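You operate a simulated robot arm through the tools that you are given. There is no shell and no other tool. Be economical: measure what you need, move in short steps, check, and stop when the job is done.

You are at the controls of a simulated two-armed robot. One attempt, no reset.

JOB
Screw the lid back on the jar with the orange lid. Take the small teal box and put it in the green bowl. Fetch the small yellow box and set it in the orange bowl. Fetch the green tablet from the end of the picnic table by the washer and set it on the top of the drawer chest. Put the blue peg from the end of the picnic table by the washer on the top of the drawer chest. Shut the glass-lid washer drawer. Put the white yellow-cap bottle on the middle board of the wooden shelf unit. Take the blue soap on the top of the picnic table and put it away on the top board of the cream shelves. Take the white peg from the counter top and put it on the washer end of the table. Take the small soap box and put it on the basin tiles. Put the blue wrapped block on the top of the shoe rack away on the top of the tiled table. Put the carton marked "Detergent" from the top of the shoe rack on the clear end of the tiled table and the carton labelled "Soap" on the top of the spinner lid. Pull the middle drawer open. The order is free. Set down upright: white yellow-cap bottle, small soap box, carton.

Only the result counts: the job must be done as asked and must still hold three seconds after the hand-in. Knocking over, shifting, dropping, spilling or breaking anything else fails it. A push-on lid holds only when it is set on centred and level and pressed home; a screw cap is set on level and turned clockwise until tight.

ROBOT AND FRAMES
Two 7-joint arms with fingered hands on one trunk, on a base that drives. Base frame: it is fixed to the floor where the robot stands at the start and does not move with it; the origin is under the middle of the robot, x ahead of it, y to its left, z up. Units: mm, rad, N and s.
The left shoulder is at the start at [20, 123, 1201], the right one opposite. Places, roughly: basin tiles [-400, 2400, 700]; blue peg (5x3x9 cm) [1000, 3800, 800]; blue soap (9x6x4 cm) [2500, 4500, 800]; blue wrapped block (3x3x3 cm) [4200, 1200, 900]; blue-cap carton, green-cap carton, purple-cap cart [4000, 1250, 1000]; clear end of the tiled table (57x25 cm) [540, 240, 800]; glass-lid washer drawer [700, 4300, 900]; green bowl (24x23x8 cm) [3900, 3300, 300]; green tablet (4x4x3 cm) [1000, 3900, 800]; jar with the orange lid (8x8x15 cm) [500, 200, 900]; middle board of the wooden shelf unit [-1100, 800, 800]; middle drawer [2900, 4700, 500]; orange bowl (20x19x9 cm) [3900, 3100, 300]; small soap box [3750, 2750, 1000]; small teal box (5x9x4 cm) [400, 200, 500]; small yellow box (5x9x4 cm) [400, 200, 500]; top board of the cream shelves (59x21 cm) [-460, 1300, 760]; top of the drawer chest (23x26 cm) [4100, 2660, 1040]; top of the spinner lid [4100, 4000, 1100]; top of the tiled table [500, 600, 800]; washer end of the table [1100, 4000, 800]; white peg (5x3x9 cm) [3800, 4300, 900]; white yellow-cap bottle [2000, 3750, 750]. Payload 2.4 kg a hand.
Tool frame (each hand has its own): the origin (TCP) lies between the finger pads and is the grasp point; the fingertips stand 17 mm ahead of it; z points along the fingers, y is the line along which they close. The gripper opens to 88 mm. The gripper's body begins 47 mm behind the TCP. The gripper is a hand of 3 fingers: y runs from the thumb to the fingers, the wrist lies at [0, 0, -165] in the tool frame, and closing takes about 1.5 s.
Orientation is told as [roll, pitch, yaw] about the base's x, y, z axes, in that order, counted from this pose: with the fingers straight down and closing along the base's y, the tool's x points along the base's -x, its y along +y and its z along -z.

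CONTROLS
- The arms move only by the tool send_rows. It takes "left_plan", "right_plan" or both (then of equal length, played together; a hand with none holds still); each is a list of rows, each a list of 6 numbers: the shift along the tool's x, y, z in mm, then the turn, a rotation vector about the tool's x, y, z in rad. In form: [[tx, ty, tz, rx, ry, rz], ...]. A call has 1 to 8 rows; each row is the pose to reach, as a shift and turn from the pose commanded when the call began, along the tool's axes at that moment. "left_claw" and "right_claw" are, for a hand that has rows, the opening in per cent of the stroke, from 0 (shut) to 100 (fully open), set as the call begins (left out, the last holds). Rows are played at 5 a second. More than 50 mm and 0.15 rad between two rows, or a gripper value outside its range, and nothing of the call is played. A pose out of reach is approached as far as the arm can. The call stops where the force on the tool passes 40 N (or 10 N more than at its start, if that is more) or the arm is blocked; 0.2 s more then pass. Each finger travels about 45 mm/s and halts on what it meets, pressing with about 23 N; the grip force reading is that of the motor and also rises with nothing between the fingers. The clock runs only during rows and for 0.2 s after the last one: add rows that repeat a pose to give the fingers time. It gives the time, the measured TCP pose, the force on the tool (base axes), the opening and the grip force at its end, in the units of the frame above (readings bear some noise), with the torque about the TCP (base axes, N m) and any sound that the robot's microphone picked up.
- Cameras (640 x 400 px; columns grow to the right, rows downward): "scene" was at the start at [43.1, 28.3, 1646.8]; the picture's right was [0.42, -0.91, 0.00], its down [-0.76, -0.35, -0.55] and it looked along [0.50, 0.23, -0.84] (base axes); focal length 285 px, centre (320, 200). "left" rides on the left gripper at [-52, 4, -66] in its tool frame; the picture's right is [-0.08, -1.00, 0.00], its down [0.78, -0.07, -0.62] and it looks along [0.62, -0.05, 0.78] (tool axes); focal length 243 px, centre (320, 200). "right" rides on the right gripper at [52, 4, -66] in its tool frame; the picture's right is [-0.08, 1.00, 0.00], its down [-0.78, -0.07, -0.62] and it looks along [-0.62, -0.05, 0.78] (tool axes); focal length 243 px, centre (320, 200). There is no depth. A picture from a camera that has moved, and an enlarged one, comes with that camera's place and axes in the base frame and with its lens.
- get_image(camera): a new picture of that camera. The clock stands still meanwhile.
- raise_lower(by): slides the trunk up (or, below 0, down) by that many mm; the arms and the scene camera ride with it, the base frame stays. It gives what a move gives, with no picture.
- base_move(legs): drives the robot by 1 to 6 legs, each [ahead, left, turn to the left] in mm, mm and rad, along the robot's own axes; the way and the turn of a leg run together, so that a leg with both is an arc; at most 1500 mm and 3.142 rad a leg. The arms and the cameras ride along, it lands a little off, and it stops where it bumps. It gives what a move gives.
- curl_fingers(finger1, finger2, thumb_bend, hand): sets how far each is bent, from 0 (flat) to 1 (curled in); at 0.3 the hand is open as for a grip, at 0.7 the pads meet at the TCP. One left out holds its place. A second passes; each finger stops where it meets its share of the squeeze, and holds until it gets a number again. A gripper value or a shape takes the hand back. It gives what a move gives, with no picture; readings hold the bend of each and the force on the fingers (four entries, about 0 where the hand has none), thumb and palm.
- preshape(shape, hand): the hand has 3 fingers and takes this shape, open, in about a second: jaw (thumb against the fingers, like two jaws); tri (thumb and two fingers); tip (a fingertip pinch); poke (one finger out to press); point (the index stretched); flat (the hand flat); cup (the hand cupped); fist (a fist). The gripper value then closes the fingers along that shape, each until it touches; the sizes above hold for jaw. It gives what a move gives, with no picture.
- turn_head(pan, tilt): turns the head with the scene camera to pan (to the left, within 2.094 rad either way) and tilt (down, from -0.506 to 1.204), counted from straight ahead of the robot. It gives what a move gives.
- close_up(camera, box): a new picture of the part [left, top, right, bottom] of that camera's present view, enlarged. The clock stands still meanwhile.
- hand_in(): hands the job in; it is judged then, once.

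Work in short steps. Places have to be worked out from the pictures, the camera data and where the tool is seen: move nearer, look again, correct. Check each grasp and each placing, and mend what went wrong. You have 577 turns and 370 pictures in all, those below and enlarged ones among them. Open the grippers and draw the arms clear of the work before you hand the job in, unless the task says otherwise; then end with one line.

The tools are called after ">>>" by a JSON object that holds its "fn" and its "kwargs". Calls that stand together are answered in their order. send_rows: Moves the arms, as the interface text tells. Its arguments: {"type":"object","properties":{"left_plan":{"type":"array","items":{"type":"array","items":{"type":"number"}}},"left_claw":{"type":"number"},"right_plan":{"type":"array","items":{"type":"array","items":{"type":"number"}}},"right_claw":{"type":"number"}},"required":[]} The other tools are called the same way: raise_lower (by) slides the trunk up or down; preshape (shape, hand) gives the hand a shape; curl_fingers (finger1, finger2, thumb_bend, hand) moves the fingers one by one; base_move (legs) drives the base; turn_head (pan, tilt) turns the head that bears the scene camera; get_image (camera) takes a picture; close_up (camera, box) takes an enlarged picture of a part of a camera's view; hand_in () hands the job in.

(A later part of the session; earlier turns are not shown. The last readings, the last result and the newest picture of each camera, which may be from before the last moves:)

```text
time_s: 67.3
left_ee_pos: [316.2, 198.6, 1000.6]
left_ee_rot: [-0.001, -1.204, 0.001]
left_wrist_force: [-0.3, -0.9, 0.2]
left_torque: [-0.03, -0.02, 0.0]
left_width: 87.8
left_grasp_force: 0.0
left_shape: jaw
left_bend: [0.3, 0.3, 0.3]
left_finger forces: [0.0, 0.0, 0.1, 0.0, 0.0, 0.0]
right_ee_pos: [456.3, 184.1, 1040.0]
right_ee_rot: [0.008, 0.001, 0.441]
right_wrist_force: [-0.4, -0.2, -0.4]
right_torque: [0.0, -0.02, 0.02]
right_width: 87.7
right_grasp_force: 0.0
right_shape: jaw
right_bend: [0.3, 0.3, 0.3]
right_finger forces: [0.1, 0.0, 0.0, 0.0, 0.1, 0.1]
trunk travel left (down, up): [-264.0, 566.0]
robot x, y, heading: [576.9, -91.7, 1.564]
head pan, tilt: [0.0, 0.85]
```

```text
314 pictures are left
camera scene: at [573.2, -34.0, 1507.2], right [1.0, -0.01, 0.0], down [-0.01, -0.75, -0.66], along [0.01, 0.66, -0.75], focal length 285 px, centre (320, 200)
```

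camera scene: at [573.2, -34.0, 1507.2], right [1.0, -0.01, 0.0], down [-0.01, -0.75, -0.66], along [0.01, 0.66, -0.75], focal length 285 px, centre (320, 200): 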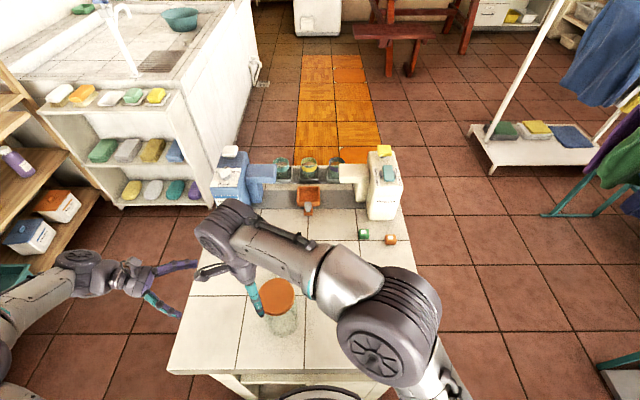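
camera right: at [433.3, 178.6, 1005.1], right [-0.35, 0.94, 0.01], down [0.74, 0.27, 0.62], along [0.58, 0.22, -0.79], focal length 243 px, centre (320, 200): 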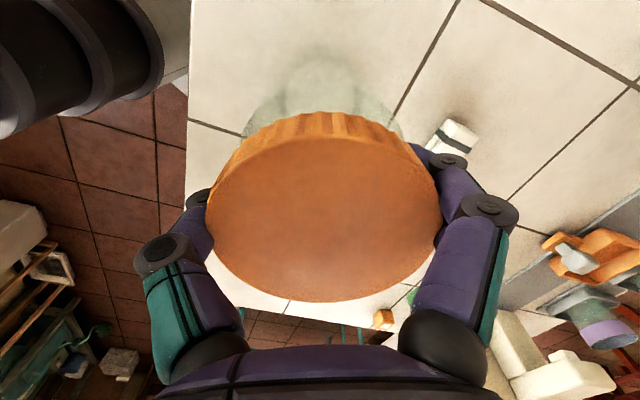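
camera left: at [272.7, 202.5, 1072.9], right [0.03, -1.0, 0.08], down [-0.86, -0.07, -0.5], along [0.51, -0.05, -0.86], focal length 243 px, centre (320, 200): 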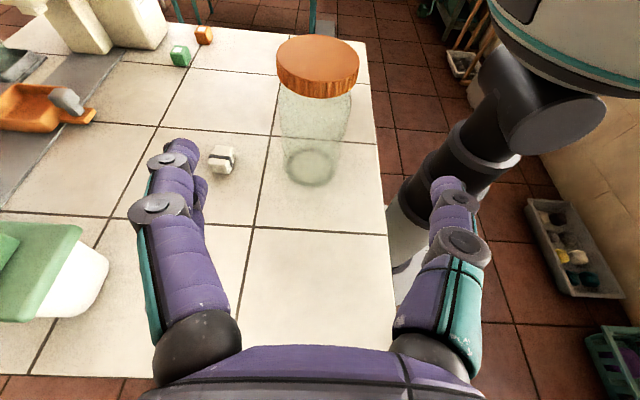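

Great view: the jar (at ~(490,199)) is slimmer than the opening. I descend beside it, to z≈865.

>>> {"fn": "send_rows", "kwargs": {"left_plan": [[40, 0, 15, 0, 0, 0], [80, 0, 30, 0, 0, 0], [120, 0, 47, 0, 0, 0], [120, 0, 47, 0, 0, 0]]}}

>>> {"fn": "send_rows", "kwargs": {"left_plan": [[-15, 0, 40, 0, 0, 0], [-30, 0, 80, 0, 0, 0], [-45, 0, 118, 0, 0, 0], [-45, 0, 118, 0, 0, 0]]}}

>>> {"fn": "get_image", "kwargs": {"camera": "left"}}

```text
time_s: 68.3
left_ee_pos: [316.9, 201.1, 870.5]
left_ee_rot: [0.0, -1.201, -0.001]
left_wrist_force: [-0.5, -0.6, -0.3]
left_torque: [0.0, -0.01, -0.02]
left_width: 87.9
left_grasp_force: 0.0
left_shape: jaw
left_bend: [0.3, 0.3, 0.3]
left_finger forces: [0.1, 0.0, 0.1, 0.0, 0.0, 0.0]
right_ee_pos: [457.1, 183.8, 1038.9]
right_ee_rot: [0.009, 0.001, 0.442]
right_wrist_force: [0.2, 0.3, -0.9]
right_torque: [0.0, -0.01, 0.03]
right_width: 87.8
right_grasp_force: 0.1
right_shape: jaw
right_bend: [0.3, 0.3, 0.3]
right_finger forces: [0.1, 0.0, 0.0, 0.0, 0.1, 0.0]
trunk travel left (down, up): [-264.0, 566.0]
robot x, y, heading: [574.9, -90.9, 1.564]
head pan, tilt: [0.0, 0.85]
```

```text
time_s: 69.3
left_ee_pos: [444.4, 197.6, 873.3]
left_ee_rot: [-0.003, -1.202, 0.002]
left_wrist_force: [-0.2, 0.7, -0.2]
left_torque: [0.0, -0.01, -0.04]
left_width: 87.8
left_grasp_force: 0.0
left_shape: jaw
left_bend: [0.3, 0.3, 0.3]
left_finger forces: [0.1, 0.0, 0.1, 0.0, 0.0, 0.0]
right_ee_pos: [457.3, 184.1, 1039.5]
right_ee_rot: [0.008, 0.0, 0.441]
right_wrist_force: [0.0, 0.0, -0.3]
right_torque: [-0.02, 0.03, -0.01]
right_width: 88.0
right_grasp_force: 0.0
right_shape: jaw
right_bend: [0.3, 0.3, 0.3]
right_finger forces: [0.0, 0.0, 0.0, 0.0, 0.0, 0.1]
trunk travel left (down, up): [-264.0, 566.0]
robot x, y, heading: [575.6, -91.5, 1.558]
head pan, tilt: [0.0, 0.85]
```

```text
313 pictures are left
camera left: at [401.6, 202.7, 945.4], right [0.03, -1.0, 0.08], down [-0.86, -0.07, -0.5], along [0.51, -0.05, -0.86], focal length 243 px, centre (320, 200)
```

left: 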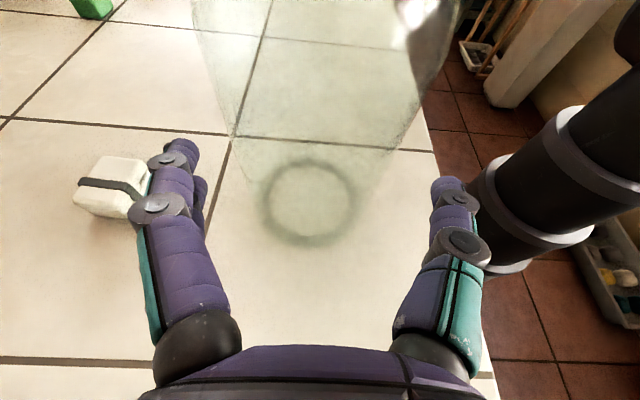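

Centred. Advance 40 mm and close around the jar.

>>> {"fn": "send_rows", "kwargs": {"left_plan": [[-7, 1, 18, 0, 0, 0], [-14, 1, 36, 0, 0, 0], [-14, 1, 36, 0, 0, 0]]}}

>>> {"fn": "send_rows", "kwargs": {"left_plan": [[0, 0, 0, 0, 0, 0], [0, 0, 0, 0, 0, 0], [0, 0, 0, 0, 0, 0], [0, 0, 0, 0, 0, 0], [0, 0, 0, 0, 0, 0], [0, 0, 0, 0, 0, 0]], "left_claw": 50}}

>>> {"fn": "get_image", "kwargs": {"camera": "left"}}

```text
time_s: 70.1
left_ee_pos: [482.5, 199.6, 872.4]
left_ee_rot: [-0.002, -1.202, 0.002]
left_wrist_force: [1.0, 0.3, -0.3]
left_torque: [-0.02, 0.0, -0.01]
left_width: 87.7
left_grasp_force: 0.0
left_shape: jaw
left_bend: [0.3, 0.3, 0.3]
left_finger forces: [0.1, 0.1, 0.0, 0.1, 0.0, 0.1]
right_ee_pos: [457.9, 183.8, 1039.8]
right_ee_rot: [0.009, 0.001, 0.443]
right_wrist_force: [-0.5, -0.8, -0.3]
right_torque: [-0.01, 0.01, 0.0]
right_width: 88.0
right_grasp_force: 0.1
right_shape: jaw
right_bend: [0.3, 0.3, 0.3]
right_finger forces: [0.0, 0.0, 0.1, 0.0, 0.0, 0.0]
trunk travel left (down, up): [-264.0, 566.0]
robot x, y, heading: [571.1, -93.5, 1.563]
head pan, tilt: [0.0, 0.85]
```

```text
time_s: 71.5
left_ee_pos: [483.1, 199.8, 872.7]
left_ee_rot: [-0.001, -1.2, 0.001]
left_wrist_force: [0.3, -0.2, 1.2]
left_torque: [0.01, -0.04, 0.03]
left_width: 68.4
left_grasp_force: 23.4
left_shape: jaw
left_bend: [0.61, 0.6, 0.58]
left_finger forces: [10.8, 10.4, 0.0, 0.0, 21.5, 0.0]
right_ee_pos: [456.4, 184.1, 1040.7]
right_ee_rot: [0.011, 0.001, 0.443]
right_wrist_force: [-1.1, -0.5, -0.1]
right_torque: [-0.01, -0.02, 0.0]
right_width: 88.0
right_grasp_force: 0.1
right_shape: jaw
right_bend: [0.3, 0.3, 0.3]
right_finger forces: [0.0, 0.0, 0.0, 0.0, 0.1, 0.0]
trunk travel left (down, up): [-264.0, 566.0]
robot x, y, heading: [572.4, -91.7, 1.56]
head pan, tilt: [0.0, 0.85]
```

```text
312 pictures are left
camera left: at [439.3, 203.8, 945.8], right [0.03, -1.0, 0.08], down [-0.86, -0.07, -0.5], along [0.51, -0.05, -0.86], focal length 243 px, centre (320, 200)
```

left: 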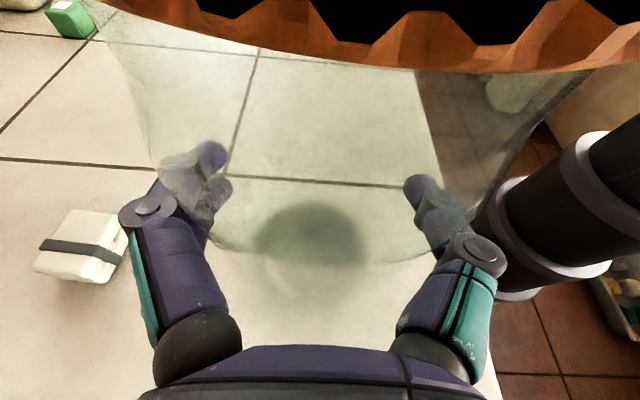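

Jar is held. Now the right hand: yaw to ~0.85, centre at (487,200), and look.

>>> {"fn": "send_rows", "kwargs": {"right_plan": [[-12, 1, 0, 0, 0, -0.14], [-24, 1, 0, 0, 0, -0.28], [-35, 1, 0, 0, 0, -0.41], [-35, 1, 20, 0, 0, -0.41], [-35, 1, 50, 0, 0, -0.41], [-35, 1, 70, 0, 0, -0.41], [-35, 1, 70, 0, 0, -0.41]]}}

>>> {"fn": "get_image", "kwargs": {"camera": "right"}}

>>> {"fn": "get_image", "kwargs": {"camera": "scene"}}

```text
time_s: 73.1
left_ee_pos: [483.4, 199.2, 871.7]
left_ee_rot: [-0.002, -1.199, 0.002]
left_wrist_force: [0.7, -0.9, 0.2]
left_torque: [-0.01, 0.02, -0.04]
left_width: 68.3
left_grasp_force: 22.5
left_shape: jaw
left_bend: [0.61, 0.6, 0.59]
left_finger forces: [11.0, 10.5, 0.1, 0.0, 21.6, 0.0]
right_ee_pos: [486.8, 201.6, 969.6]
right_ee_rot: [0.008, -0.002, 0.853]
right_wrist_force: [0.3, -0.2, -0.7]
right_torque: [0.0, -0.01, 0.01]
right_width: 88.0
right_grasp_force: 0.0
right_shape: jaw
right_bend: [0.3, 0.3, 0.3]
right_finger forces: [0.0, 0.0, 0.0, 0.1, 0.0, 0.0]
trunk travel left (down, up): [-264.0, 566.0]
robot x, y, heading: [571.4, -88.9, 1.563]
head pan, tilt: [0.0, 0.85]
```

```text
311 pictures are left
camera right: at [449.1, 164.9, 1034.5], right [-0.69, 0.72, 0.01], down [0.57, 0.54, 0.62], along [0.44, 0.44, -0.78], focal length 243 px, centre (320, 200)
```

right: 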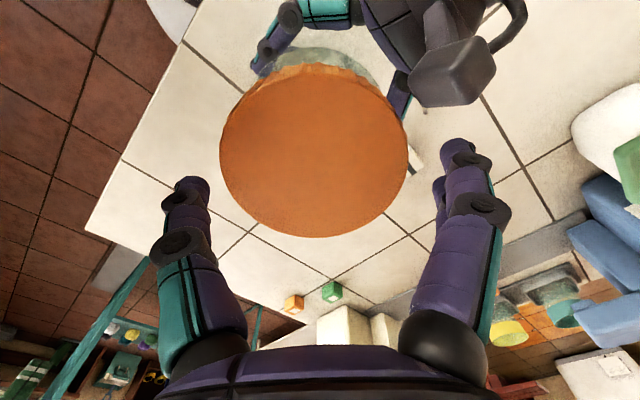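

```text
310 pictures are left
camera scene: at [573.5, -34.0, 1507.2], right [1.0, -0.01, 0.0], down [-0.01, -0.75, -0.66], along [0.0, 0.66, -0.75], focal length 285 px, centre (320, 200)
```

scene: 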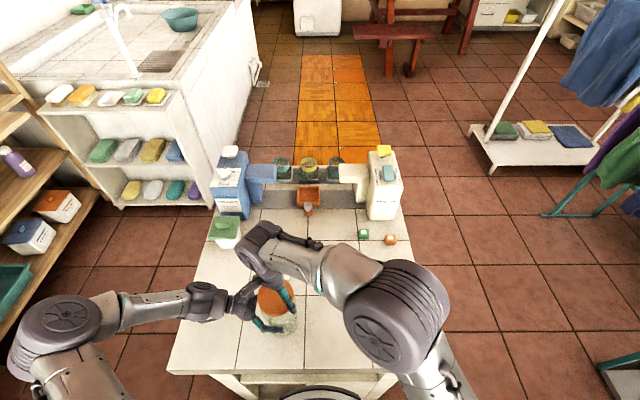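

Adjust centre slightly, rotate to ψ≈0.6 and descend to the lid.

>>> {"fn": "send_rows", "kwargs": {"right_plan": [[5, 1, 0, 0, 0, 0.13], [5, 1, 10, 0, 0, 0.25], [5, 1, 18, 0, 0, 0.25], [5, 1, 25, 0, 0, 0.25], [5, 1, 25, 0, 0, 0.25]]}}

>>> {"fn": "send_rows", "kwargs": {"right_plan": [[0, 0, 0, 0, 0, 0], [0, 0, 0, 0, 0, 0], [0, 0, 0, 0, 0, 0], [0, 0, 0, 0, 0, 0], [0, 0, 0, 0, 0, 0], [0, 0, 0, 0, 0, 0]], "right_claw": 55}}

>>> {"fn": "get_image", "kwargs": {"camera": "right"}}

```text
time_s: 74.3
left_ee_pos: [482.9, 199.6, 873.5]
left_ee_rot: [-0.003, -1.2, 0.001]
left_wrist_force: [0.0, -0.1, 0.0]
left_torque: [-0.02, 0.02, 0.01]
left_width: 68.3
left_grasp_force: 23.1
left_shape: jaw
left_bend: [0.61, 0.6, 0.59]
left_finger forces: [11.1, 10.7, 0.0, 0.0, 21.4, 0.0]
right_ee_pos: [482.1, 198.8, 944.9]
right_ee_rot: [0.009, 0.0, 0.601]
right_wrist_force: [0.2, -1.7, 1.0]
right_torque: [-0.07, -0.05, -0.03]
right_width: 88.0
right_grasp_force: 0.1
right_shape: jaw
right_bend: [0.3, 0.3, 0.3]
right_finger forces: [0.0, 0.0, 0.1, 0.1, 1.6, 0.1]
trunk travel left (down, up): [-264.0, 566.0]
robot x, y, heading: [572.1, -95.6, 1.565]
head pan, tilt: [0.0, 0.85]
```

```text
time_s: 75.7
left_ee_pos: [482.5, 200.4, 873.7]
left_ee_rot: [-0.002, -1.201, 0.001]
left_wrist_force: [0.6, 3.5, 4.1]
left_torque: [-0.29, -0.03, 0.03]
left_width: 68.0
left_grasp_force: 22.8
left_shape: jaw
left_bend: [0.61, 0.6, 0.59]
left_finger forces: [13.3, 12.1, 0.0, 0.0, 20.7, 0.0]
right_ee_pos: [481.2, 198.8, 945.0]
right_ee_rot: [0.009, -0.001, 0.601]
right_wrist_force: [-0.5, -5.5, -6.5]
right_torque: [-0.03, -0.04, -0.02]
right_width: 61.8
right_grasp_force: 22.7
right_shape: jaw
right_bend: [0.71, 0.69, 0.61]
right_finger forces: [11.0, 12.3, 0.0, 0.1, 26.6, 0.0]
trunk travel left (down, up): [-264.0, 566.0]
robot x, y, heading: [577.8, -90.4, 1.563]
head pan, tilt: [0.0, 0.85]
```

```text
309 pictures are left
camera right: at [436.4, 172.4, 1010.4], right [-0.49, 0.87, 0.01], down [0.68, 0.38, 0.62], along [0.54, 0.31, -0.78], focal length 243 px, centre (320, 200)
```

right: 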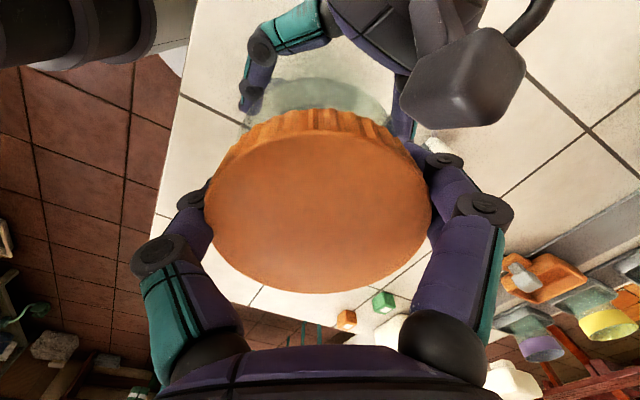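

Both hands are coupled through the jar. Press down 5 mm and turn clockwise.

>>> {"fn": "send_rows", "kwargs": {"right_plan": [[0, 0, 5, 0, 0, 0], [0, 0, 5, 0, 0, 0.14], [0, 0, 5, 0, 0, 0.28], [0, 0, 5, 0, 0, 0.42], [0, 0, 5, 0, 0, 0.56], [0, 0, 5, 0, 0, 0.7], [0, 0, 5, 0, 0, 0.84], [0, 0, 5, 0, 0, 0.98]]}}

>>> {"fn": "get_image", "kwargs": {"camera": "right"}}

```text
time_s: 77.5
left_ee_pos: [484.0, 197.9, 874.5]
left_ee_rot: [-0.002, -1.2, -0.002]
left_wrist_force: [21.7, -4.7, 12.9]
left_torque: [0.18, -0.19, -0.25]
left_width: 69.1
left_grasp_force: 22.9
left_shape: jaw
left_bend: [0.59, 0.58, 0.57]
left_finger forces: [11.7, 12.0, 0.0, 0.0, 24.6, 0.0]
right_ee_pos: [483.5, 199.0, 938.6]
right_ee_rot: [0.005, 0.008, -0.381]
right_wrist_force: [-16.6, 8.8, 16.7]
right_torque: [0.31, 0.11, 0.21]
right_width: 56.2
right_grasp_force: 22.9
right_shape: jaw
right_bend: [0.74, 0.71, 0.68]
right_finger forces: [14.4, 12.1, 0.0, 0.1, 15.7, 0.1]
trunk travel left (down, up): [-264.0, 566.0]
robot x, y, heading: [573.1, -91.9, 1.568]
head pan, tilt: [0.0, 0.85]
```

```text
308 pictures are left
camera right: at [436.4, 221.4, 1005.2], right [0.45, 0.89, 0.0], down [0.7, -0.36, 0.61], along [0.55, -0.27, -0.79], focal length 243 px, centre (320, 200)
```

right: 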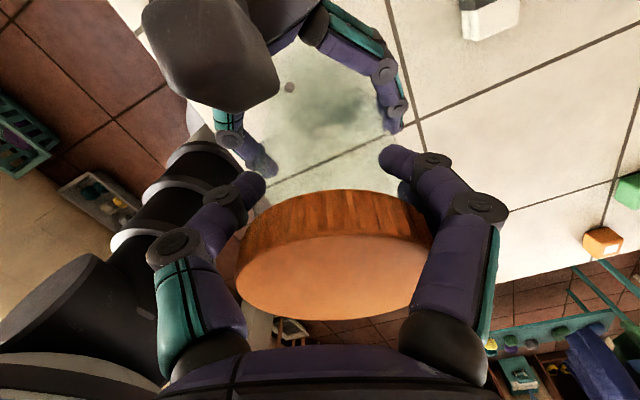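

The fingers slipped under the lid's edge (gripped too low) and it tipped. I open and lift to see.

>>> {"fn": "send_rows", "kwargs": {"right_plan": [[0, 0, 0, 0, 0, 0], [0, 0, 0, 0, 0, 0], [0, 0, 0, 0, 0, 0], [0, 0, 0, 0, 0, 0], [0, 0, 0, 0, 0, 0], [0, 0, 0, 0, 0, 0]], "right_claw": 100}}

>>> {"fn": "get_image", "kwargs": {"camera": "right"}}

>>> {"fn": "get_image", "kwargs": {"camera": "left"}}

```text
time_s: 78.9
left_ee_pos: [484.0, 198.6, 872.5]
left_ee_rot: [-0.003, -1.201, -0.003]
left_wrist_force: [6.5, -13.6, 8.3]
left_torque: [0.35, -0.08, 0.19]
left_width: 66.0
left_grasp_force: 22.9
left_shape: jaw
left_bend: [0.66, 0.65, 0.55]
left_finger forces: [8.8, 9.0, 0.0, 0.0, 29.5, 0.0]
right_ee_pos: [481.5, 198.7, 937.7]
right_ee_rot: [0.005, 0.006, -0.379]
right_wrist_force: [-4.0, 12.9, 0.2]
right_torque: [0.25, 0.04, -0.2]
right_width: 86.2
right_grasp_force: 0.0
right_shape: jaw
right_bend: [0.3, 0.3, 0.4]
right_finger forces: [0.0, 0.0, 0.1, 0.1, 12.9, 0.0]
trunk travel left (down, up): [-264.0, 566.0]
robot x, y, heading: [572.2, -93.4, 1.566]
head pan, tilt: [0.0, 0.85]
```

```text
307 pictures are left
camera right: at [435.5, 221.4, 1004.7], right [0.45, 0.89, 0.0], down [0.7, -0.35, 0.62], along [0.55, -0.27, -0.79], focal length 243 px, centre (320, 200)
```

right: 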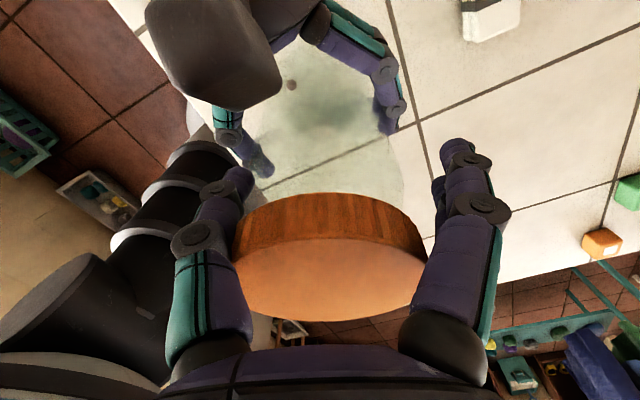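

```text
306 pictures are left
camera left: at [439.5, 203.3, 945.8], right [0.03, -1.0, 0.08], down [-0.86, -0.07, -0.5], along [0.51, -0.05, -0.86], focal length 243 px, centre (320, 200)
```

left: 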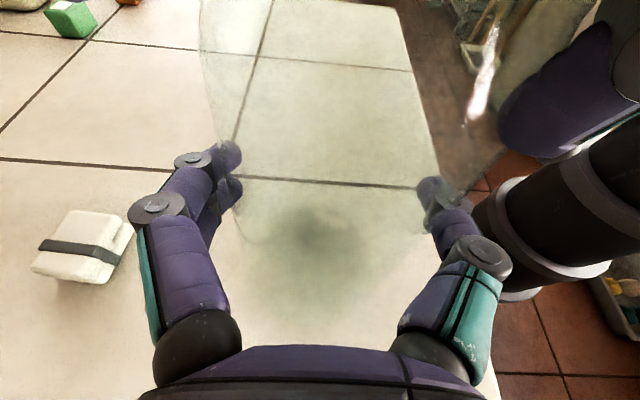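

The jar tilted a bit in the left grip; the lid leans on the right thumb. I ease the right hand toward the thumb side and lift it off.

>>> {"fn": "send_rows", "kwargs": {"right_plan": [[0, -5, 0, 0, 0, 0], [0, -10, 0, 0, 0, 0], [0, -12, -10, 0, 0, 0], [0, -12, -30, 0, 0, 0], [0, -12, -60, 0, 0, 0], [0, -12, -90, 0, 0, 0], [0, -12, -90, 0, 0, 0]]}}

>>> {"fn": "get_image", "kwargs": {"camera": "right"}}

>>> {"fn": "close_up", "kwargs": {"camera": "scene", "box": [215, 240, 335, 340]}}

```text
time_s: 80.5
left_ee_pos: [482.6, 200.6, 872.9]
left_ee_rot: [-0.003, -1.199, 0.002]
left_wrist_force: [-0.2, -0.4, 2.2]
left_torque: [-0.08, -0.02, -0.01]
left_width: 66.3
left_grasp_force: 23.0
left_shape: jaw
left_bend: [0.64, 0.63, 0.57]
left_finger forces: [10.7, 11.2, 0.0, 0.0, 22.5, 0.0]
right_ee_pos: [479.2, 184.7, 1029.4]
right_ee_rot: [0.005, 0.007, -0.378]
right_wrist_force: [0.9, 0.4, 0.3]
right_torque: [0.0, -0.02, -0.01]
right_width: 87.9
right_grasp_force: 0.2
right_shape: jaw
right_bend: [0.3, 0.3, 0.3]
right_finger forces: [0.0, 0.0, 0.0, 0.0, 0.0, 0.1]
trunk travel left (down, up): [-264.0, 566.0]
robot x, y, heading: [573.2, -88.7, 1.565]
head pan, tilt: [0.0, 0.85]
```

```text
305 pictures are left
camera right: at [431.4, 207.9, 1095.1], right [0.45, 0.89, 0.0], down [0.7, -0.35, 0.62], along [0.55, -0.27, -0.79], focal length 243 px, centre (320, 200)
```

right: 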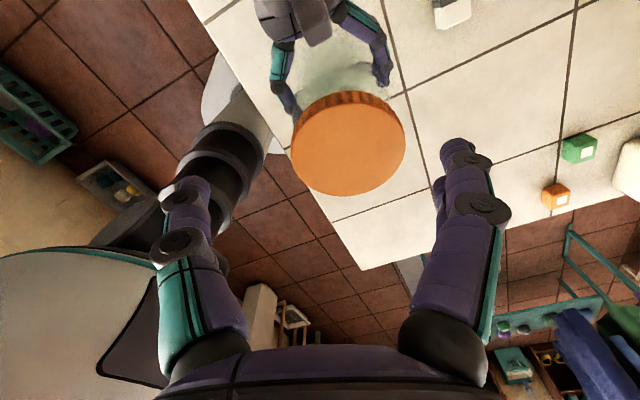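

```text
4.00 times, centred on (275, 290) of scene
camera zoom: at [573.4, -34.3, 1507.2], right [1.0, -0.01, 0.0], down [-0.01, -0.75, -0.66], along [0.0, 0.66, -0.75], focal length 1141 px, centre (500, -160)
```

zoom: 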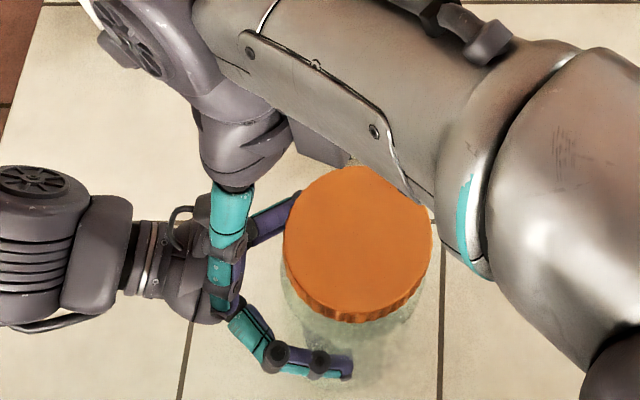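

The jar leans ~10° toward +x in the left grip. I counter-rotate the left hand to upright it and look.

>>> {"fn": "send_rows", "kwargs": {"left_plan": [[0, 0, 0, 0, -0.08, 0], [0, 0, 0, 0, -0.16, 0], [0, 0, 0, 0, -0.16, 0]]}}

>>> {"fn": "close_up", "kwargs": {"camera": "scene", "box": [215, 240, 335, 340]}}

>>> {"fn": "get_image", "kwargs": {"camera": "left"}}

```text
time_s: 81.3
left_ee_pos: [482.2, 198.7, 871.3]
left_ee_rot: [-0.005, -1.364, 0.002]
left_wrist_force: [0.1, 0.2, -2.9]
left_torque: [0.01, 0.02, -0.02]
left_width: 67.0
left_grasp_force: 22.9
left_shape: jaw
left_bend: [0.64, 0.63, 0.57]
left_finger forces: [11.0, 11.4, 0.0, 0.0, 22.6, 0.0]
right_ee_pos: [478.8, 186.4, 1028.0]
right_ee_rot: [0.002, 0.007, -0.379]
right_wrist_force: [-0.7, -0.5, 0.0]
right_torque: [-0.03, 0.01, -0.02]
right_width: 87.9
right_grasp_force: 0.2
right_shape: jaw
right_bend: [0.3, 0.3, 0.3]
right_finger forces: [0.1, 0.0, 0.1, 0.1, 0.0, 0.0]
trunk travel left (down, up): [-264.0, 566.0]
robot x, y, heading: [574.8, -91.8, 1.564]
head pan, tilt: [0.0, 0.85]
```

```text
4.00 times, centred on (275, 290) of scene
camera zoom: at [573.5, -33.9, 1507.2], right [1.0, -0.01, 0.0], down [-0.01, -0.75, -0.66], along [0.0, 0.66, -0.75], focal length 1141 px, centre (500, -160)
```

zoom: 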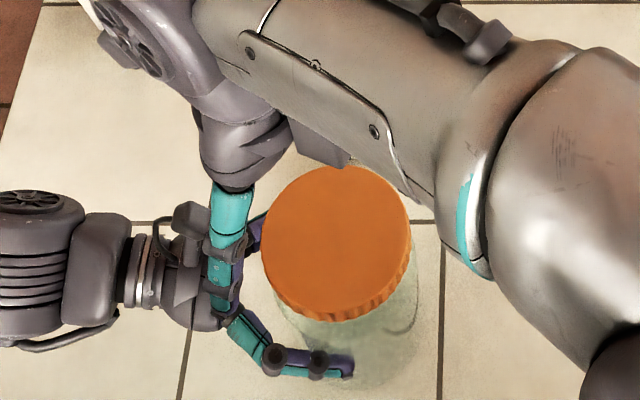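

```text
302 pictures are left
camera left: at [428.3, 203.7, 936.9], right [0.02, -1.0, 0.08], down [-0.77, -0.07, -0.63], along [0.64, -0.05, -0.77], focal length 243 px, centre (320, 200)
```

left: 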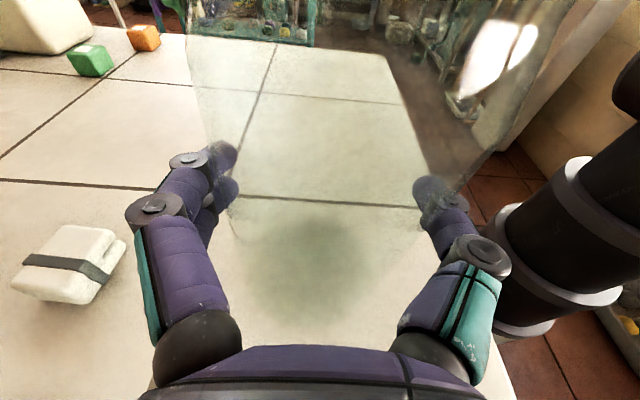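

The jar hangs free (2.9 N). Lower it a few mm to the table.

>>> {"fn": "send_rows", "kwargs": {"left_plan": [[2, 0, 0.4, 0, 0, 0], [4, 0, 0.8, 0, 0, 0], [6, 0, 1.2, 0, 0, 0], [6, 0, 1.2, 0, 0, 0]]}}

```text
time_s: 82.3
left_ee_pos: [482.2, 199.2, 865.7]
left_ee_rot: [0.004, -1.361, -0.002]
left_wrist_force: [-1.3, 4.8, 20.1]
left_torque: [-0.34, -0.21, 0.02]
left_width: 67.5
left_grasp_force: 22.8
left_shape: jaw
left_bend: [0.62, 0.62, 0.59]
left_finger forces: [12.1, 12.2, 0.0, 0.1, 20.2, 0.0]
right_ee_pos: [478.6, 185.4, 1028.6]
right_ee_rot: [0.005, 0.008, -0.381]
right_wrist_force: [-0.2, 0.0, -0.3]
right_torque: [-0.03, 0.01, 0.01]
right_width: 87.9
right_grasp_force: 0.0
right_shape: jaw
right_bend: [0.3, 0.3, 0.3]
right_finger forces: [0.0, 0.0, 0.0, 0.1, 0.0, 0.0]
trunk travel left (down, up): [-264.0, 566.0]
robot x, y, heading: [573.8, -89.1, 1.561]
head pan, tilt: [0.0, 0.85]
```

On the table (20 N). Re-seat the grip: open briefly, so the jar stands free, then close again.

>>> {"fn": "send_rows", "kwargs": {"left_plan": [[0, 0, 0, 0, 0, 0], [0, 0, 0, 0, 0, 0], [0, 0, 0, 0, 0, 0], [0, 0, 0, 0, 0, 0], [0, 0, 0, 0, 0, 0]], "left_claw": 100}}

>>> {"fn": "close_up", "kwargs": {"camera": "scene", "box": [215, 240, 335, 340]}}

>>> {"fn": "close_up", "kwargs": {"camera": "right", "box": [250, 40, 450, 240]}}

>>> {"fn": "get_image", "kwargs": {"camera": "left"}}

```text
time_s: 83.5
left_ee_pos: [482.2, 198.8, 864.8]
left_ee_rot: [-0.003, -1.359, 0.004]
left_wrist_force: [0.5, -0.2, 0.0]
left_torque: [-0.04, 0.0, 0.0]
left_width: 88.1
left_grasp_force: 0.1
left_shape: jaw
left_bend: [0.3, 0.3, 0.3]
left_finger forces: [0.0, 0.1, 0.0, 0.0, 0.1, 0.0]
right_ee_pos: [477.8, 184.9, 1028.0]
right_ee_rot: [0.003, 0.008, -0.38]
right_wrist_force: [0.7, -0.4, -0.2]
right_torque: [0.0, 0.0, -0.01]
right_width: 88.2
right_grasp_force: 0.1
right_shape: jaw
right_bend: [0.3, 0.3, 0.3]
right_finger forces: [0.0, 0.0, 0.0, 0.0, 0.0, 0.1]
trunk travel left (down, up): [-264.0, 566.0]
robot x, y, heading: [575.5, -90.2, 1.565]
head pan, tilt: [0.0, 0.85]
```

```text
4.00 times, centred on (275, 290) of scene
camera zoom: at [573.5, -34.0, 1507.2], right [1.0, -0.01, 0.0], down [-0.01, -0.75, -0.66], along [0.0, 0.66, -0.75], focal length 1141 px, centre (500, -160)
```

zoom: 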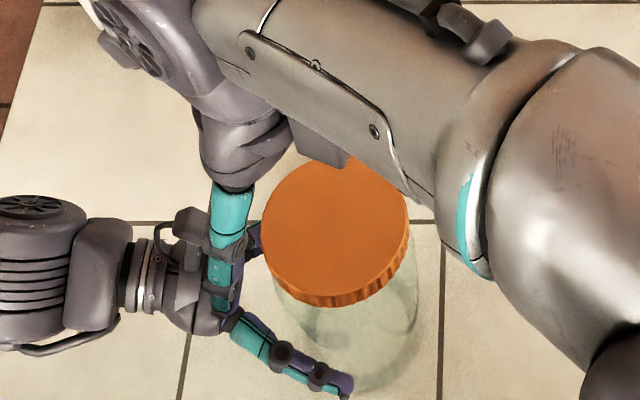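

```text
2.00 times, centred on (350, 140) of right
camera zoom: at [431.5, 208.1, 1094.8], right [0.45, 0.89, 0.0], down [0.7, -0.35, 0.62], along [0.55, -0.27, -0.79], focal length 485 px, centre (260, 320)
```

zoom: 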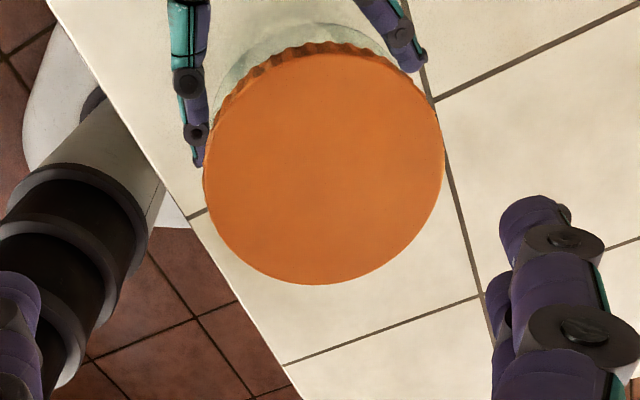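

```text
299 pictures are left
camera left: at [427.4, 203.7, 930.0], right [0.02, -1.0, 0.08], down [-0.77, -0.07, -0.63], along [0.64, -0.05, -0.77], focal length 243 px, centre (320, 200)
```

left: 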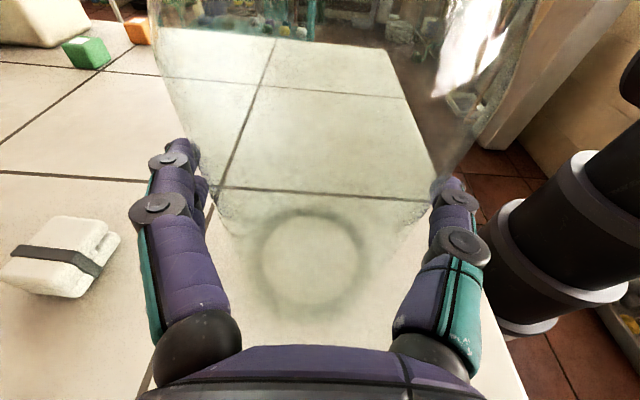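

The jar stands upright with the lid level at ~(489,200), top z≈952. Re-grip the jar with the left, slightly further in.

>>> {"fn": "send_rows", "kwargs": {"left_plan": [[-1, 0, 6, 0, 0, 0], [-1, 0, 6, 0, 0, 0], [-1, 0, 6, 0, 0, 0], [-1, 0, 6, 0, 0, 0], [-1, 0, 6, 0, 0, 0], [-1, 0, 6, 0, 0, 0]], "left_claw": 50}}

>>> {"fn": "send_rows", "kwargs": {"right_plan": [[-13, 11, 0, 0, 0, -0.14], [-15, 10, 0, 0, 0, -0.28], [-15, 10, 0, 0, 0, -0.42], [-15, 10, 0, 0, 0, -0.56], [-15, 10, 0, 0, 0, -0.7], [-15, 10, 0, 0, 0, -0.84], [-15, 10, 0, 0, 0, -0.98], [-15, 10, 0, 0, 0, -0.98]]}}

>>> {"fn": "get_image", "kwargs": {"camera": "right"}}

```text
time_s: 84.9
left_ee_pos: [487.4, 198.2, 863.1]
left_ee_rot: [-0.003, -1.36, 0.003]
left_wrist_force: [0.7, -0.9, 0.6]
left_torque: [-0.02, -0.02, -0.04]
left_width: 67.8
left_grasp_force: 22.9
left_shape: jaw
left_bend: [0.62, 0.62, 0.58]
left_finger forces: [10.6, 10.4, 0.1, 0.1, 21.1, 0.1]
right_ee_pos: [479.2, 185.6, 1028.4]
right_ee_rot: [0.004, 0.008, -0.378]
right_wrist_force: [-0.2, 0.1, 0.2]
right_torque: [-0.02, -0.03, 0.04]
right_width: 87.9
right_grasp_force: 0.0
right_shape: jaw
right_bend: [0.3, 0.3, 0.3]
right_finger forces: [0.1, 0.0, 0.1, 0.0, 0.1, 0.0]
trunk travel left (down, up): [-264.0, 566.0]
robot x, y, heading: [573.8, -89.7, 1.559]
head pan, tilt: [0.0, 0.85]
```

```text
time_s: 86.7
left_ee_pos: [487.3, 197.5, 864.0]
left_ee_rot: [-0.002, -1.361, 0.002]
left_wrist_force: [0.4, 0.6, -0.2]
left_torque: [0.0, 0.05, 0.02]
left_width: 67.8
left_grasp_force: 23.4
left_shape: jaw
left_bend: [0.62, 0.62, 0.58]
left_finger forces: [10.5, 10.5, 0.1, 0.0, 21.0, 0.0]
right_ee_pos: [494.8, 190.6, 1028.7]
right_ee_rot: [0.008, 0.001, 0.603]
right_wrist_force: [0.4, -0.2, -0.2]
right_torque: [-0.02, -0.01, 0.02]
right_width: 88.0
right_grasp_force: 0.1
right_shape: jaw
right_bend: [0.3, 0.3, 0.3]
right_finger forces: [0.0, 0.0, 0.0, 0.0, 0.1, 0.0]
trunk travel left (down, up): [-264.0, 566.0]
robot x, y, heading: [573.4, -90.3, 1.569]
head pan, tilt: [0.0, 0.85]
```

```text
298 pictures are left
camera right: at [450.7, 164.2, 1094.7], right [-0.5, 0.87, 0.01], down [0.68, 0.38, 0.62], along [0.54, 0.31, -0.78], focal length 243 px, centre (320, 200)
```

right: 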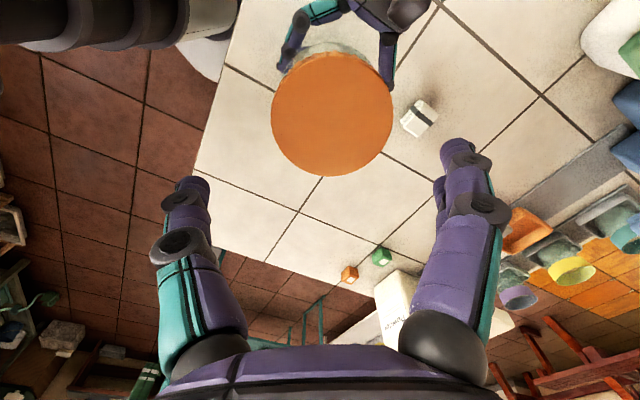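

Lid centre ≈ (490,197). Move over and descend to TCP z≈955.

>>> {"fn": "send_rows", "kwargs": {"right_plan": [[0, 8, 0, 0, 0, 0], [0, 8, 30, 0, 0, 0], [0, 8, 55, 0, 0, 0], [0, 8, 68, 0, 0, 0], [0, 8, 74, 0, 0, 0], [0, 8, 74, 0, 0, 0]]}}

>>> {"fn": "get_image", "kwargs": {"camera": "right"}}

```text
time_s: 88.1
left_ee_pos: [488.6, 199.5, 864.7]
left_ee_rot: [-0.002, -1.362, 0.005]
left_wrist_force: [0.3, 0.3, 0.9]
left_torque: [-0.02, 0.02, -0.01]
left_width: 67.8
left_grasp_force: 23.7
left_shape: jaw
left_bend: [0.62, 0.62, 0.58]
left_finger forces: [10.7, 10.5, 0.0, 0.0, 21.0, 0.1]
right_ee_pos: [490.0, 196.9, 952.6]
right_ee_rot: [0.006, 0.0, 0.601]
right_wrist_force: [-0.9, 0.3, 0.9]
right_torque: [0.04, 0.01, 0.01]
right_width: 87.9
right_grasp_force: 0.0
right_shape: jaw
right_bend: [0.3, 0.3, 0.3]
right_finger forces: [0.0, 0.0, 0.1, 0.0, 0.0, 0.1]
trunk travel left (down, up): [-264.0, 566.0]
robot x, y, heading: [573.1, -91.2, 1.566]
head pan, tilt: [0.0, 0.85]
```

```text
297 pictures are left
camera right: at [444.5, 170.7, 1019.3], right [-0.49, 0.87, 0.01], down [0.68, 0.38, 0.62], along [0.54, 0.31, -0.78], focal length 243 px, centre (320, 200)
```

right: 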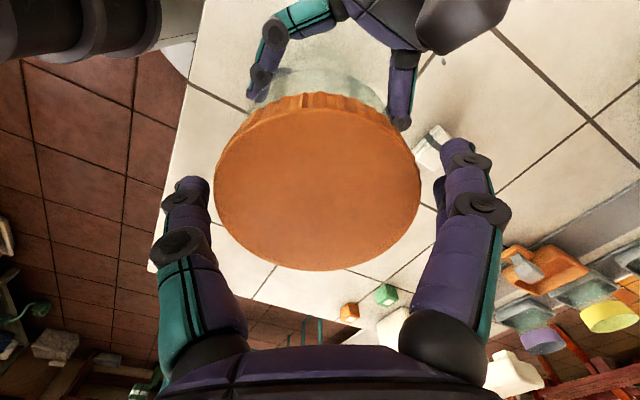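

This matches the good grip geometry. Close.

>>> {"fn": "send_rows", "kwargs": {"right_plan": [[0, 0, 0, 0, 0, 0], [0, 0, 0, 0, 0, 0], [0, 0, 0, 0, 0, 0], [0, 0, 0, 0, 0, 0], [0, 0, 0, 0, 0, 0], [0, 0, 0, 0, 0, 0]], "right_claw": 60}}

>>> {"fn": "get_image", "kwargs": {"camera": "right"}}

```text
time_s: 89.5
left_ee_pos: [487.7, 199.2, 863.6]
left_ee_rot: [-0.002, -1.361, 0.004]
left_wrist_force: [0.3, 3.0, 1.8]
left_torque: [-0.1, -0.02, -0.02]
left_width: 67.8
left_grasp_force: 23.3
left_shape: jaw
left_bend: [0.62, 0.61, 0.58]
left_finger forces: [11.7, 11.4, 0.1, 0.1, 20.6, 0.0]
right_ee_pos: [490.2, 196.9, 954.0]
right_ee_rot: [0.01, -0.002, 0.602]
right_wrist_force: [0.5, -1.7, -0.9]
right_torque: [-0.03, -0.01, -0.03]
right_width: 65.2
right_grasp_force: 23.1
right_shape: jaw
right_bend: [0.67, 0.64, 0.59]
right_finger forces: [9.9, 10.2, 0.0, 0.0, 21.8, 0.0]
trunk travel left (down, up): [-264.0, 566.0]
robot x, y, heading: [572.7, -93.9, 1.565]
head pan, tilt: [0.0, 0.85]
```

```text
296 pictures are left
camera right: at [444.5, 170.7, 1019.5], right [-0.49, 0.87, 0.01], down [0.68, 0.38, 0.62], along [0.54, 0.31, -0.78], focal length 243 px, centre (320, 200)
```

right: 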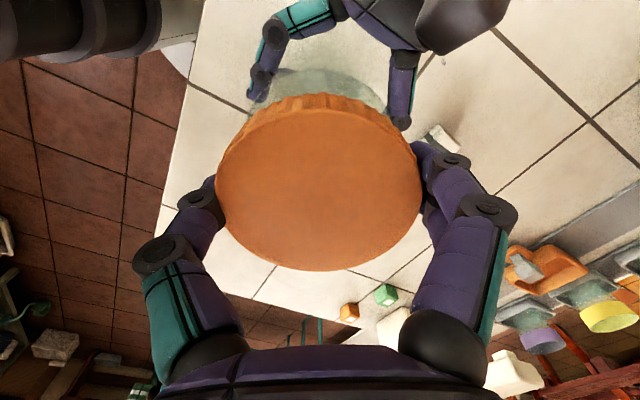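

Good level grip (65 mm). Turn clockwise with 1–2 mm of down bias.

>>> {"fn": "send_rows", "kwargs": {"right_plan": [[0, 0, 1, 0, 0, 0.12], [0, 0, 1, 0, 0, 0.25], [0, 0, 2, 0, 0, 0.38], [0, 0, 2, 0, 0, 0.51], [0, 0, 2, 0, 0, 0.64], [0, 0, 2, 0, 0, 0.77], [0, 0, 2, 0, 0, 0.9], [0, 0, 2, 0, 0, 1.03]]}}

>>> {"fn": "get_image", "kwargs": {"camera": "right"}}

```text
time_s: 91.3
left_ee_pos: [487.7, 199.3, 864.1]
left_ee_rot: [-0.001, -1.361, 0.003]
left_wrist_force: [3.3, -5.5, 1.0]
left_torque: [0.22, -0.04, -0.06]
left_width: 67.5
left_grasp_force: 23.1
left_shape: jaw
left_bend: [0.63, 0.62, 0.58]
left_finger forces: [10.2, 10.1, 0.1, 0.1, 25.7, 0.1]
right_ee_pos: [491.7, 197.6, 952.2]
right_ee_rot: [0.004, 0.007, -0.431]
right_wrist_force: [-1.7, 6.3, 4.1]
right_torque: [0.17, -0.04, 0.08]
right_width: 65.1
right_grasp_force: 22.9
right_shape: jaw
right_bend: [0.67, 0.64, 0.61]
right_finger forces: [13.0, 12.7, 0.1, 0.1, 20.3, 0.1]
trunk travel left (down, up): [-264.0, 566.0]
robot x, y, heading: [571.4, -95.3, 1.567]
head pan, tilt: [0.0, 0.85]
```

```text
295 pictures are left
camera right: at [445.4, 222.8, 1018.6], right [0.49, 0.87, 0.0], down [0.69, -0.39, 0.61], along [0.54, -0.3, -0.79], focal length 243 px, centre (320, 200)
```

right: 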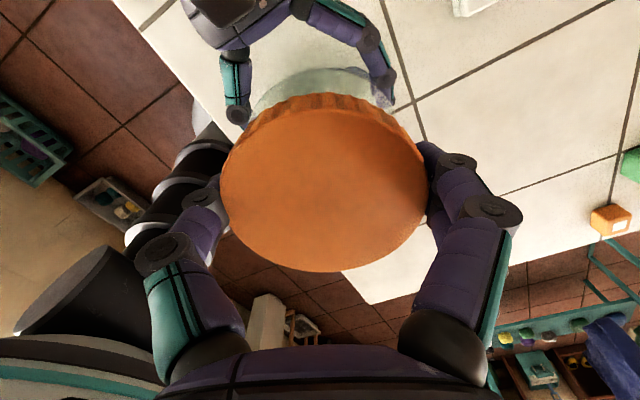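

Clean turn. Now ratchet: open, rotate back 0.9.

>>> {"fn": "send_rows", "kwargs": {"right_plan": [[0, 0, 0, 0, 0, 0], [0, 0, 0, 0, 0, 0], [0, 0, 0, 0, 0, -0.15], [0, 0, 0, 0, 0, -0.3], [0, 0, 0, 0, 0, -0.45], [0, 0, 0, 0, 0, -0.6], [0, 0, 0, 0, 0, -0.75], [0, 0, 0, 0, 0, -0.9]], "right_claw": 100}}

>>> {"fn": "send_rows", "kwargs": {"right_plan": [[0, 0, 0, 0, 0, 0], [0, 0, 0, 0, 0, 0], [0, 0, 1, 0, 0, 0.15], [0, 0, 1, 0, 0, 0.3], [0, 0, 2, 0, 0, 0.45], [0, 0, 2, 0, 0, 0.6], [0, 0, 2, 0, 0, 0.75], [0, 0, 2, 0, 0, 0.9]], "right_claw": 60}}

>>> {"fn": "get_image", "kwargs": {"camera": "right"}}

```text
time_s: 93.1
left_ee_pos: [487.0, 197.6, 864.2]
left_ee_rot: [-0.005, -1.362, 0.002]
left_wrist_force: [-0.4, 1.4, 0.9]
left_torque: [0.05, 0.02, -0.02]
left_width: 67.4
left_grasp_force: 22.8
left_shape: jaw
left_bend: [0.62, 0.62, 0.58]
left_finger forces: [12.0, 11.5, 0.0, 0.0, 22.8, 0.0]
right_ee_pos: [491.6, 197.6, 951.4]
right_ee_rot: [0.008, 0.003, 0.475]
right_wrist_force: [0.0, -1.3, -0.2]
right_torque: [-0.01, 0.02, 0.01]
right_width: 88.0
right_grasp_force: 0.0
right_shape: jaw
right_bend: [0.3, 0.3, 0.3]
right_finger forces: [0.1, 0.1, 0.0, 0.0, 0.1, 0.0]
trunk travel left (down, up): [-264.0, 566.0]
robot x, y, heading: [572.0, -90.1, 1.56]
head pan, tilt: [0.0, 0.85]
```

```text
time_s: 94.9
left_ee_pos: [487.3, 198.6, 865.6]
left_ee_rot: [-0.004, -1.362, 0.002]
left_wrist_force: [0.6, -6.1, 1.0]
left_torque: [0.2, 0.0, -0.09]
left_width: 67.4
left_grasp_force: 22.7
left_shape: jaw
left_bend: [0.63, 0.62, 0.58]
left_finger forces: [10.1, 10.1, 0.0, 0.0, 25.6, 0.0]
right_ee_pos: [490.4, 197.9, 950.1]
right_ee_rot: [0.006, 0.011, -0.432]
right_wrist_force: [0.0, 5.6, 2.1]
right_torque: [0.13, -0.04, 0.07]
right_width: 65.8
right_grasp_force: 23.1
right_shape: jaw
right_bend: [0.66, 0.63, 0.6]
right_finger forces: [12.8, 12.9, 0.1, 0.0, 20.7, 0.1]
trunk travel left (down, up): [-264.0, 566.0]
robot x, y, heading: [570.5, -91.8, 1.569]
head pan, tilt: [0.0, 0.85]
```

```text
294 pictures are left
camera right: at [445.8, 222.5, 1017.1], right [0.49, 0.87, 0.0], down [0.69, -0.39, 0.61], along [0.54, -0.3, -0.79], focal length 243 px, centre (320, 200)
```

right: 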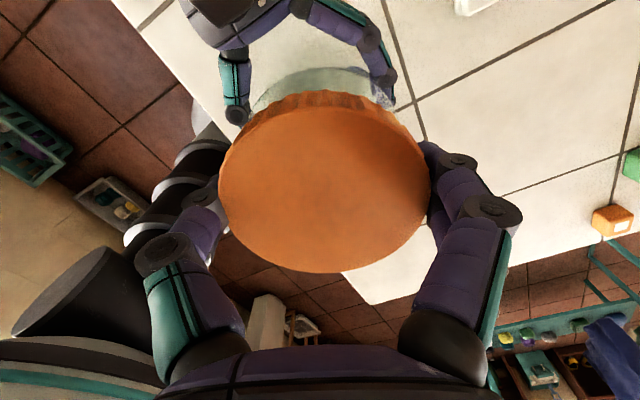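

Works repeatably. Continue ratcheting two more cycles.

>>> {"fn": "send_rows", "kwargs": {"right_plan": [[0, 0, 0, 0, 0, 0], [0, 0, 0, 0, 0, 0], [0, 0, 0, 0, 0, -0.15], [0, 0, 0, 0, 0, -0.3], [0, 0, 0, 0, 0, -0.45], [0, 0, 0, 0, 0, -0.6], [0, 0, 0, 0, 0, -0.75], [0, 0, 0, 0, 0, -0.9]], "right_claw": 100}}

>>> {"fn": "send_rows", "kwargs": {"right_plan": [[0, 0, 0, 0, 0, 0], [0, 0, 0, 0, 0, 0], [0, 0, 1, 0, 0, 0.15], [0, 0, 1, 0, 0, 0.3], [0, 0, 2, 0, 0, 0.45], [0, 0, 2, 0, 0, 0.6], [0, 0, 2, 0, 0, 0.75], [0, 0, 2, 0, 0, 0.9]], "right_claw": 60}}

>>> {"fn": "send_rows", "kwargs": {"right_plan": [[0, 0, 0, 0, 0, 0], [0, 0, 0, 0, 0, 0], [0, 0, 0, 0, 0, -0.15], [0, 0, 0, 0, 0, -0.3], [0, 0, 0, 0, 0, -0.45], [0, 0, 0, 0, 0, -0.6], [0, 0, 0, 0, 0, -0.75], [0, 0, 0, 0, 0, -0.9]], "right_claw": 100}}

>>> {"fn": "send_rows", "kwargs": {"right_plan": [[0, 0, 0, 0, 0, 0], [0, 0, 0, 0, 0, 0], [0, 0, 1, 0, 0, 0.15], [0, 0, 1, 0, 0, 0.3], [0, 0, 1, 0, 0, 0.45], [0, 0, 1, 0, 0, 0.6], [0, 0, 1, 0, 0, 0.75], [0, 0, 1, 0, 0, 0.9]], "right_claw": 60}}

>>> {"fn": "get_image", "kwargs": {"camera": "right"}}

```text
time_s: 96.7
left_ee_pos: [486.7, 199.4, 863.8]
left_ee_rot: [-0.004, -1.36, 0.003]
left_wrist_force: [-0.6, 0.8, -0.1]
left_torque: [0.02, -0.01, 0.03]
left_width: 67.6
left_grasp_force: 22.9
left_shape: jaw
left_bend: [0.63, 0.62, 0.58]
left_finger forces: [12.0, 11.6, 0.0, 0.1, 22.8, 0.0]
right_ee_pos: [490.5, 199.0, 950.0]
right_ee_rot: [0.006, 0.001, 0.475]
right_wrist_force: [-0.5, 0.6, -0.5]
right_torque: [0.02, 0.03, -0.01]
right_width: 87.9
right_grasp_force: 0.1
right_shape: jaw
right_bend: [0.3, 0.3, 0.3]
right_finger forces: [0.0, 0.0, 0.0, 0.1, 0.0, 0.0]
trunk travel left (down, up): [-264.0, 566.0]
robot x, y, heading: [574.5, -88.1, 1.567]
head pan, tilt: [0.0, 0.85]
```

```text
time_s: 98.5
left_ee_pos: [487.9, 197.5, 862.9]
left_ee_rot: [-0.003, -1.362, 0.002]
left_wrist_force: [1.0, -5.1, 1.0]
left_torque: [0.1, -0.03, -0.06]
left_width: 67.6
left_grasp_force: 23.0
left_shape: jaw
left_bend: [0.63, 0.62, 0.58]
left_finger forces: [10.2, 10.3, 0.1, 0.1, 25.0, 0.0]
right_ee_pos: [491.8, 197.6, 948.7]
right_ee_rot: [0.004, 0.009, -0.432]
right_wrist_force: [-0.7, 4.8, 4.6]
right_torque: [0.17, -0.02, 0.05]
right_width: 65.5
right_grasp_force: 22.8
right_shape: jaw
right_bend: [0.66, 0.64, 0.61]
right_finger forces: [12.7, 12.5, 0.0, 0.0, 20.9, 0.0]
trunk travel left (down, up): [-264.0, 566.0]
robot x, y, heading: [573.9, -87.5, 1.564]
head pan, tilt: [0.0, 0.85]
```

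```text
time_s: 100.3
left_ee_pos: [486.9, 198.8, 864.1]
left_ee_rot: [-0.003, -1.361, 0.003]
left_wrist_force: [-1.0, 0.4, 0.4]
left_torque: [0.0, 0.01, 0.03]
left_width: 67.5
left_grasp_force: 22.9
left_shape: jaw
left_bend: [0.62, 0.62, 0.58]
left_finger forces: [12.0, 11.6, 0.0, 0.1, 22.5, 0.0]
right_ee_pos: [490.1, 199.0, 948.5]
right_ee_rot: [0.008, 0.003, 0.475]
right_wrist_force: [0.2, 0.3, -0.5]
right_torque: [0.0, 0.0, 0.01]
right_width: 88.0
right_grasp_force: 0.0
right_shape: jaw
right_bend: [0.3, 0.3, 0.3]
right_finger forces: [0.0, 0.0, 0.1, 0.0, 0.1, 0.0]
trunk travel left (down, up): [-264.0, 566.0]
robot x, y, heading: [571.8, -90.1, 1.559]
head pan, tilt: [0.0, 0.85]
```

```text
time_s: 102.1
left_ee_pos: [487.2, 199.1, 865.0]
left_ee_rot: [-0.001, -1.362, -0.001]
left_wrist_force: [1.2, -6.6, 2.8]
left_torque: [0.27, -0.03, -0.14]
left_width: 67.1
left_grasp_force: 23.4
left_shape: jaw
left_bend: [0.63, 0.62, 0.58]
left_finger forces: [10.0, 10.0, 0.0, 0.0, 25.9, 0.0]
right_ee_pos: [491.2, 197.6, 947.1]
right_ee_rot: [0.003, 0.007, -0.43]
right_wrist_force: [-1.3, 5.8, -1.0]
right_torque: [0.05, 0.01, 0.06]
right_width: 65.6
right_grasp_force: 23.0
right_shape: jaw
right_bend: [0.66, 0.64, 0.6]
right_finger forces: [12.7, 12.6, 0.1, 0.0, 21.1, 0.0]
trunk travel left (down, up): [-264.0, 566.0]
robot x, y, heading: [577.2, -93.1, 1.562]
head pan, tilt: [0.0, 0.85]
```

```text
293 pictures are left
camera right: at [445.8, 222.3, 1013.4], right [0.49, 0.87, 0.0], down [0.68, -0.39, 0.61], along [0.54, -0.3, -0.79], focal length 243 px, centre (320, 200)
```

right: 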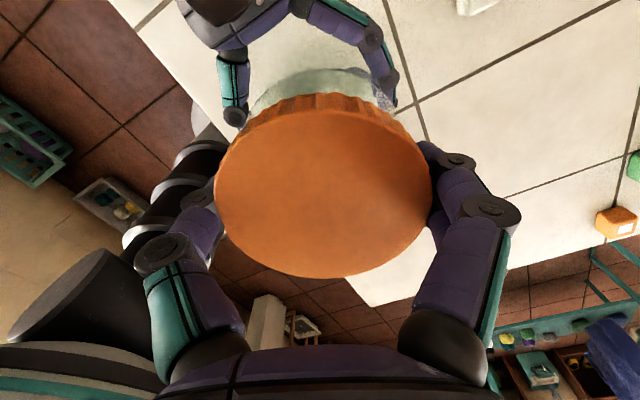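

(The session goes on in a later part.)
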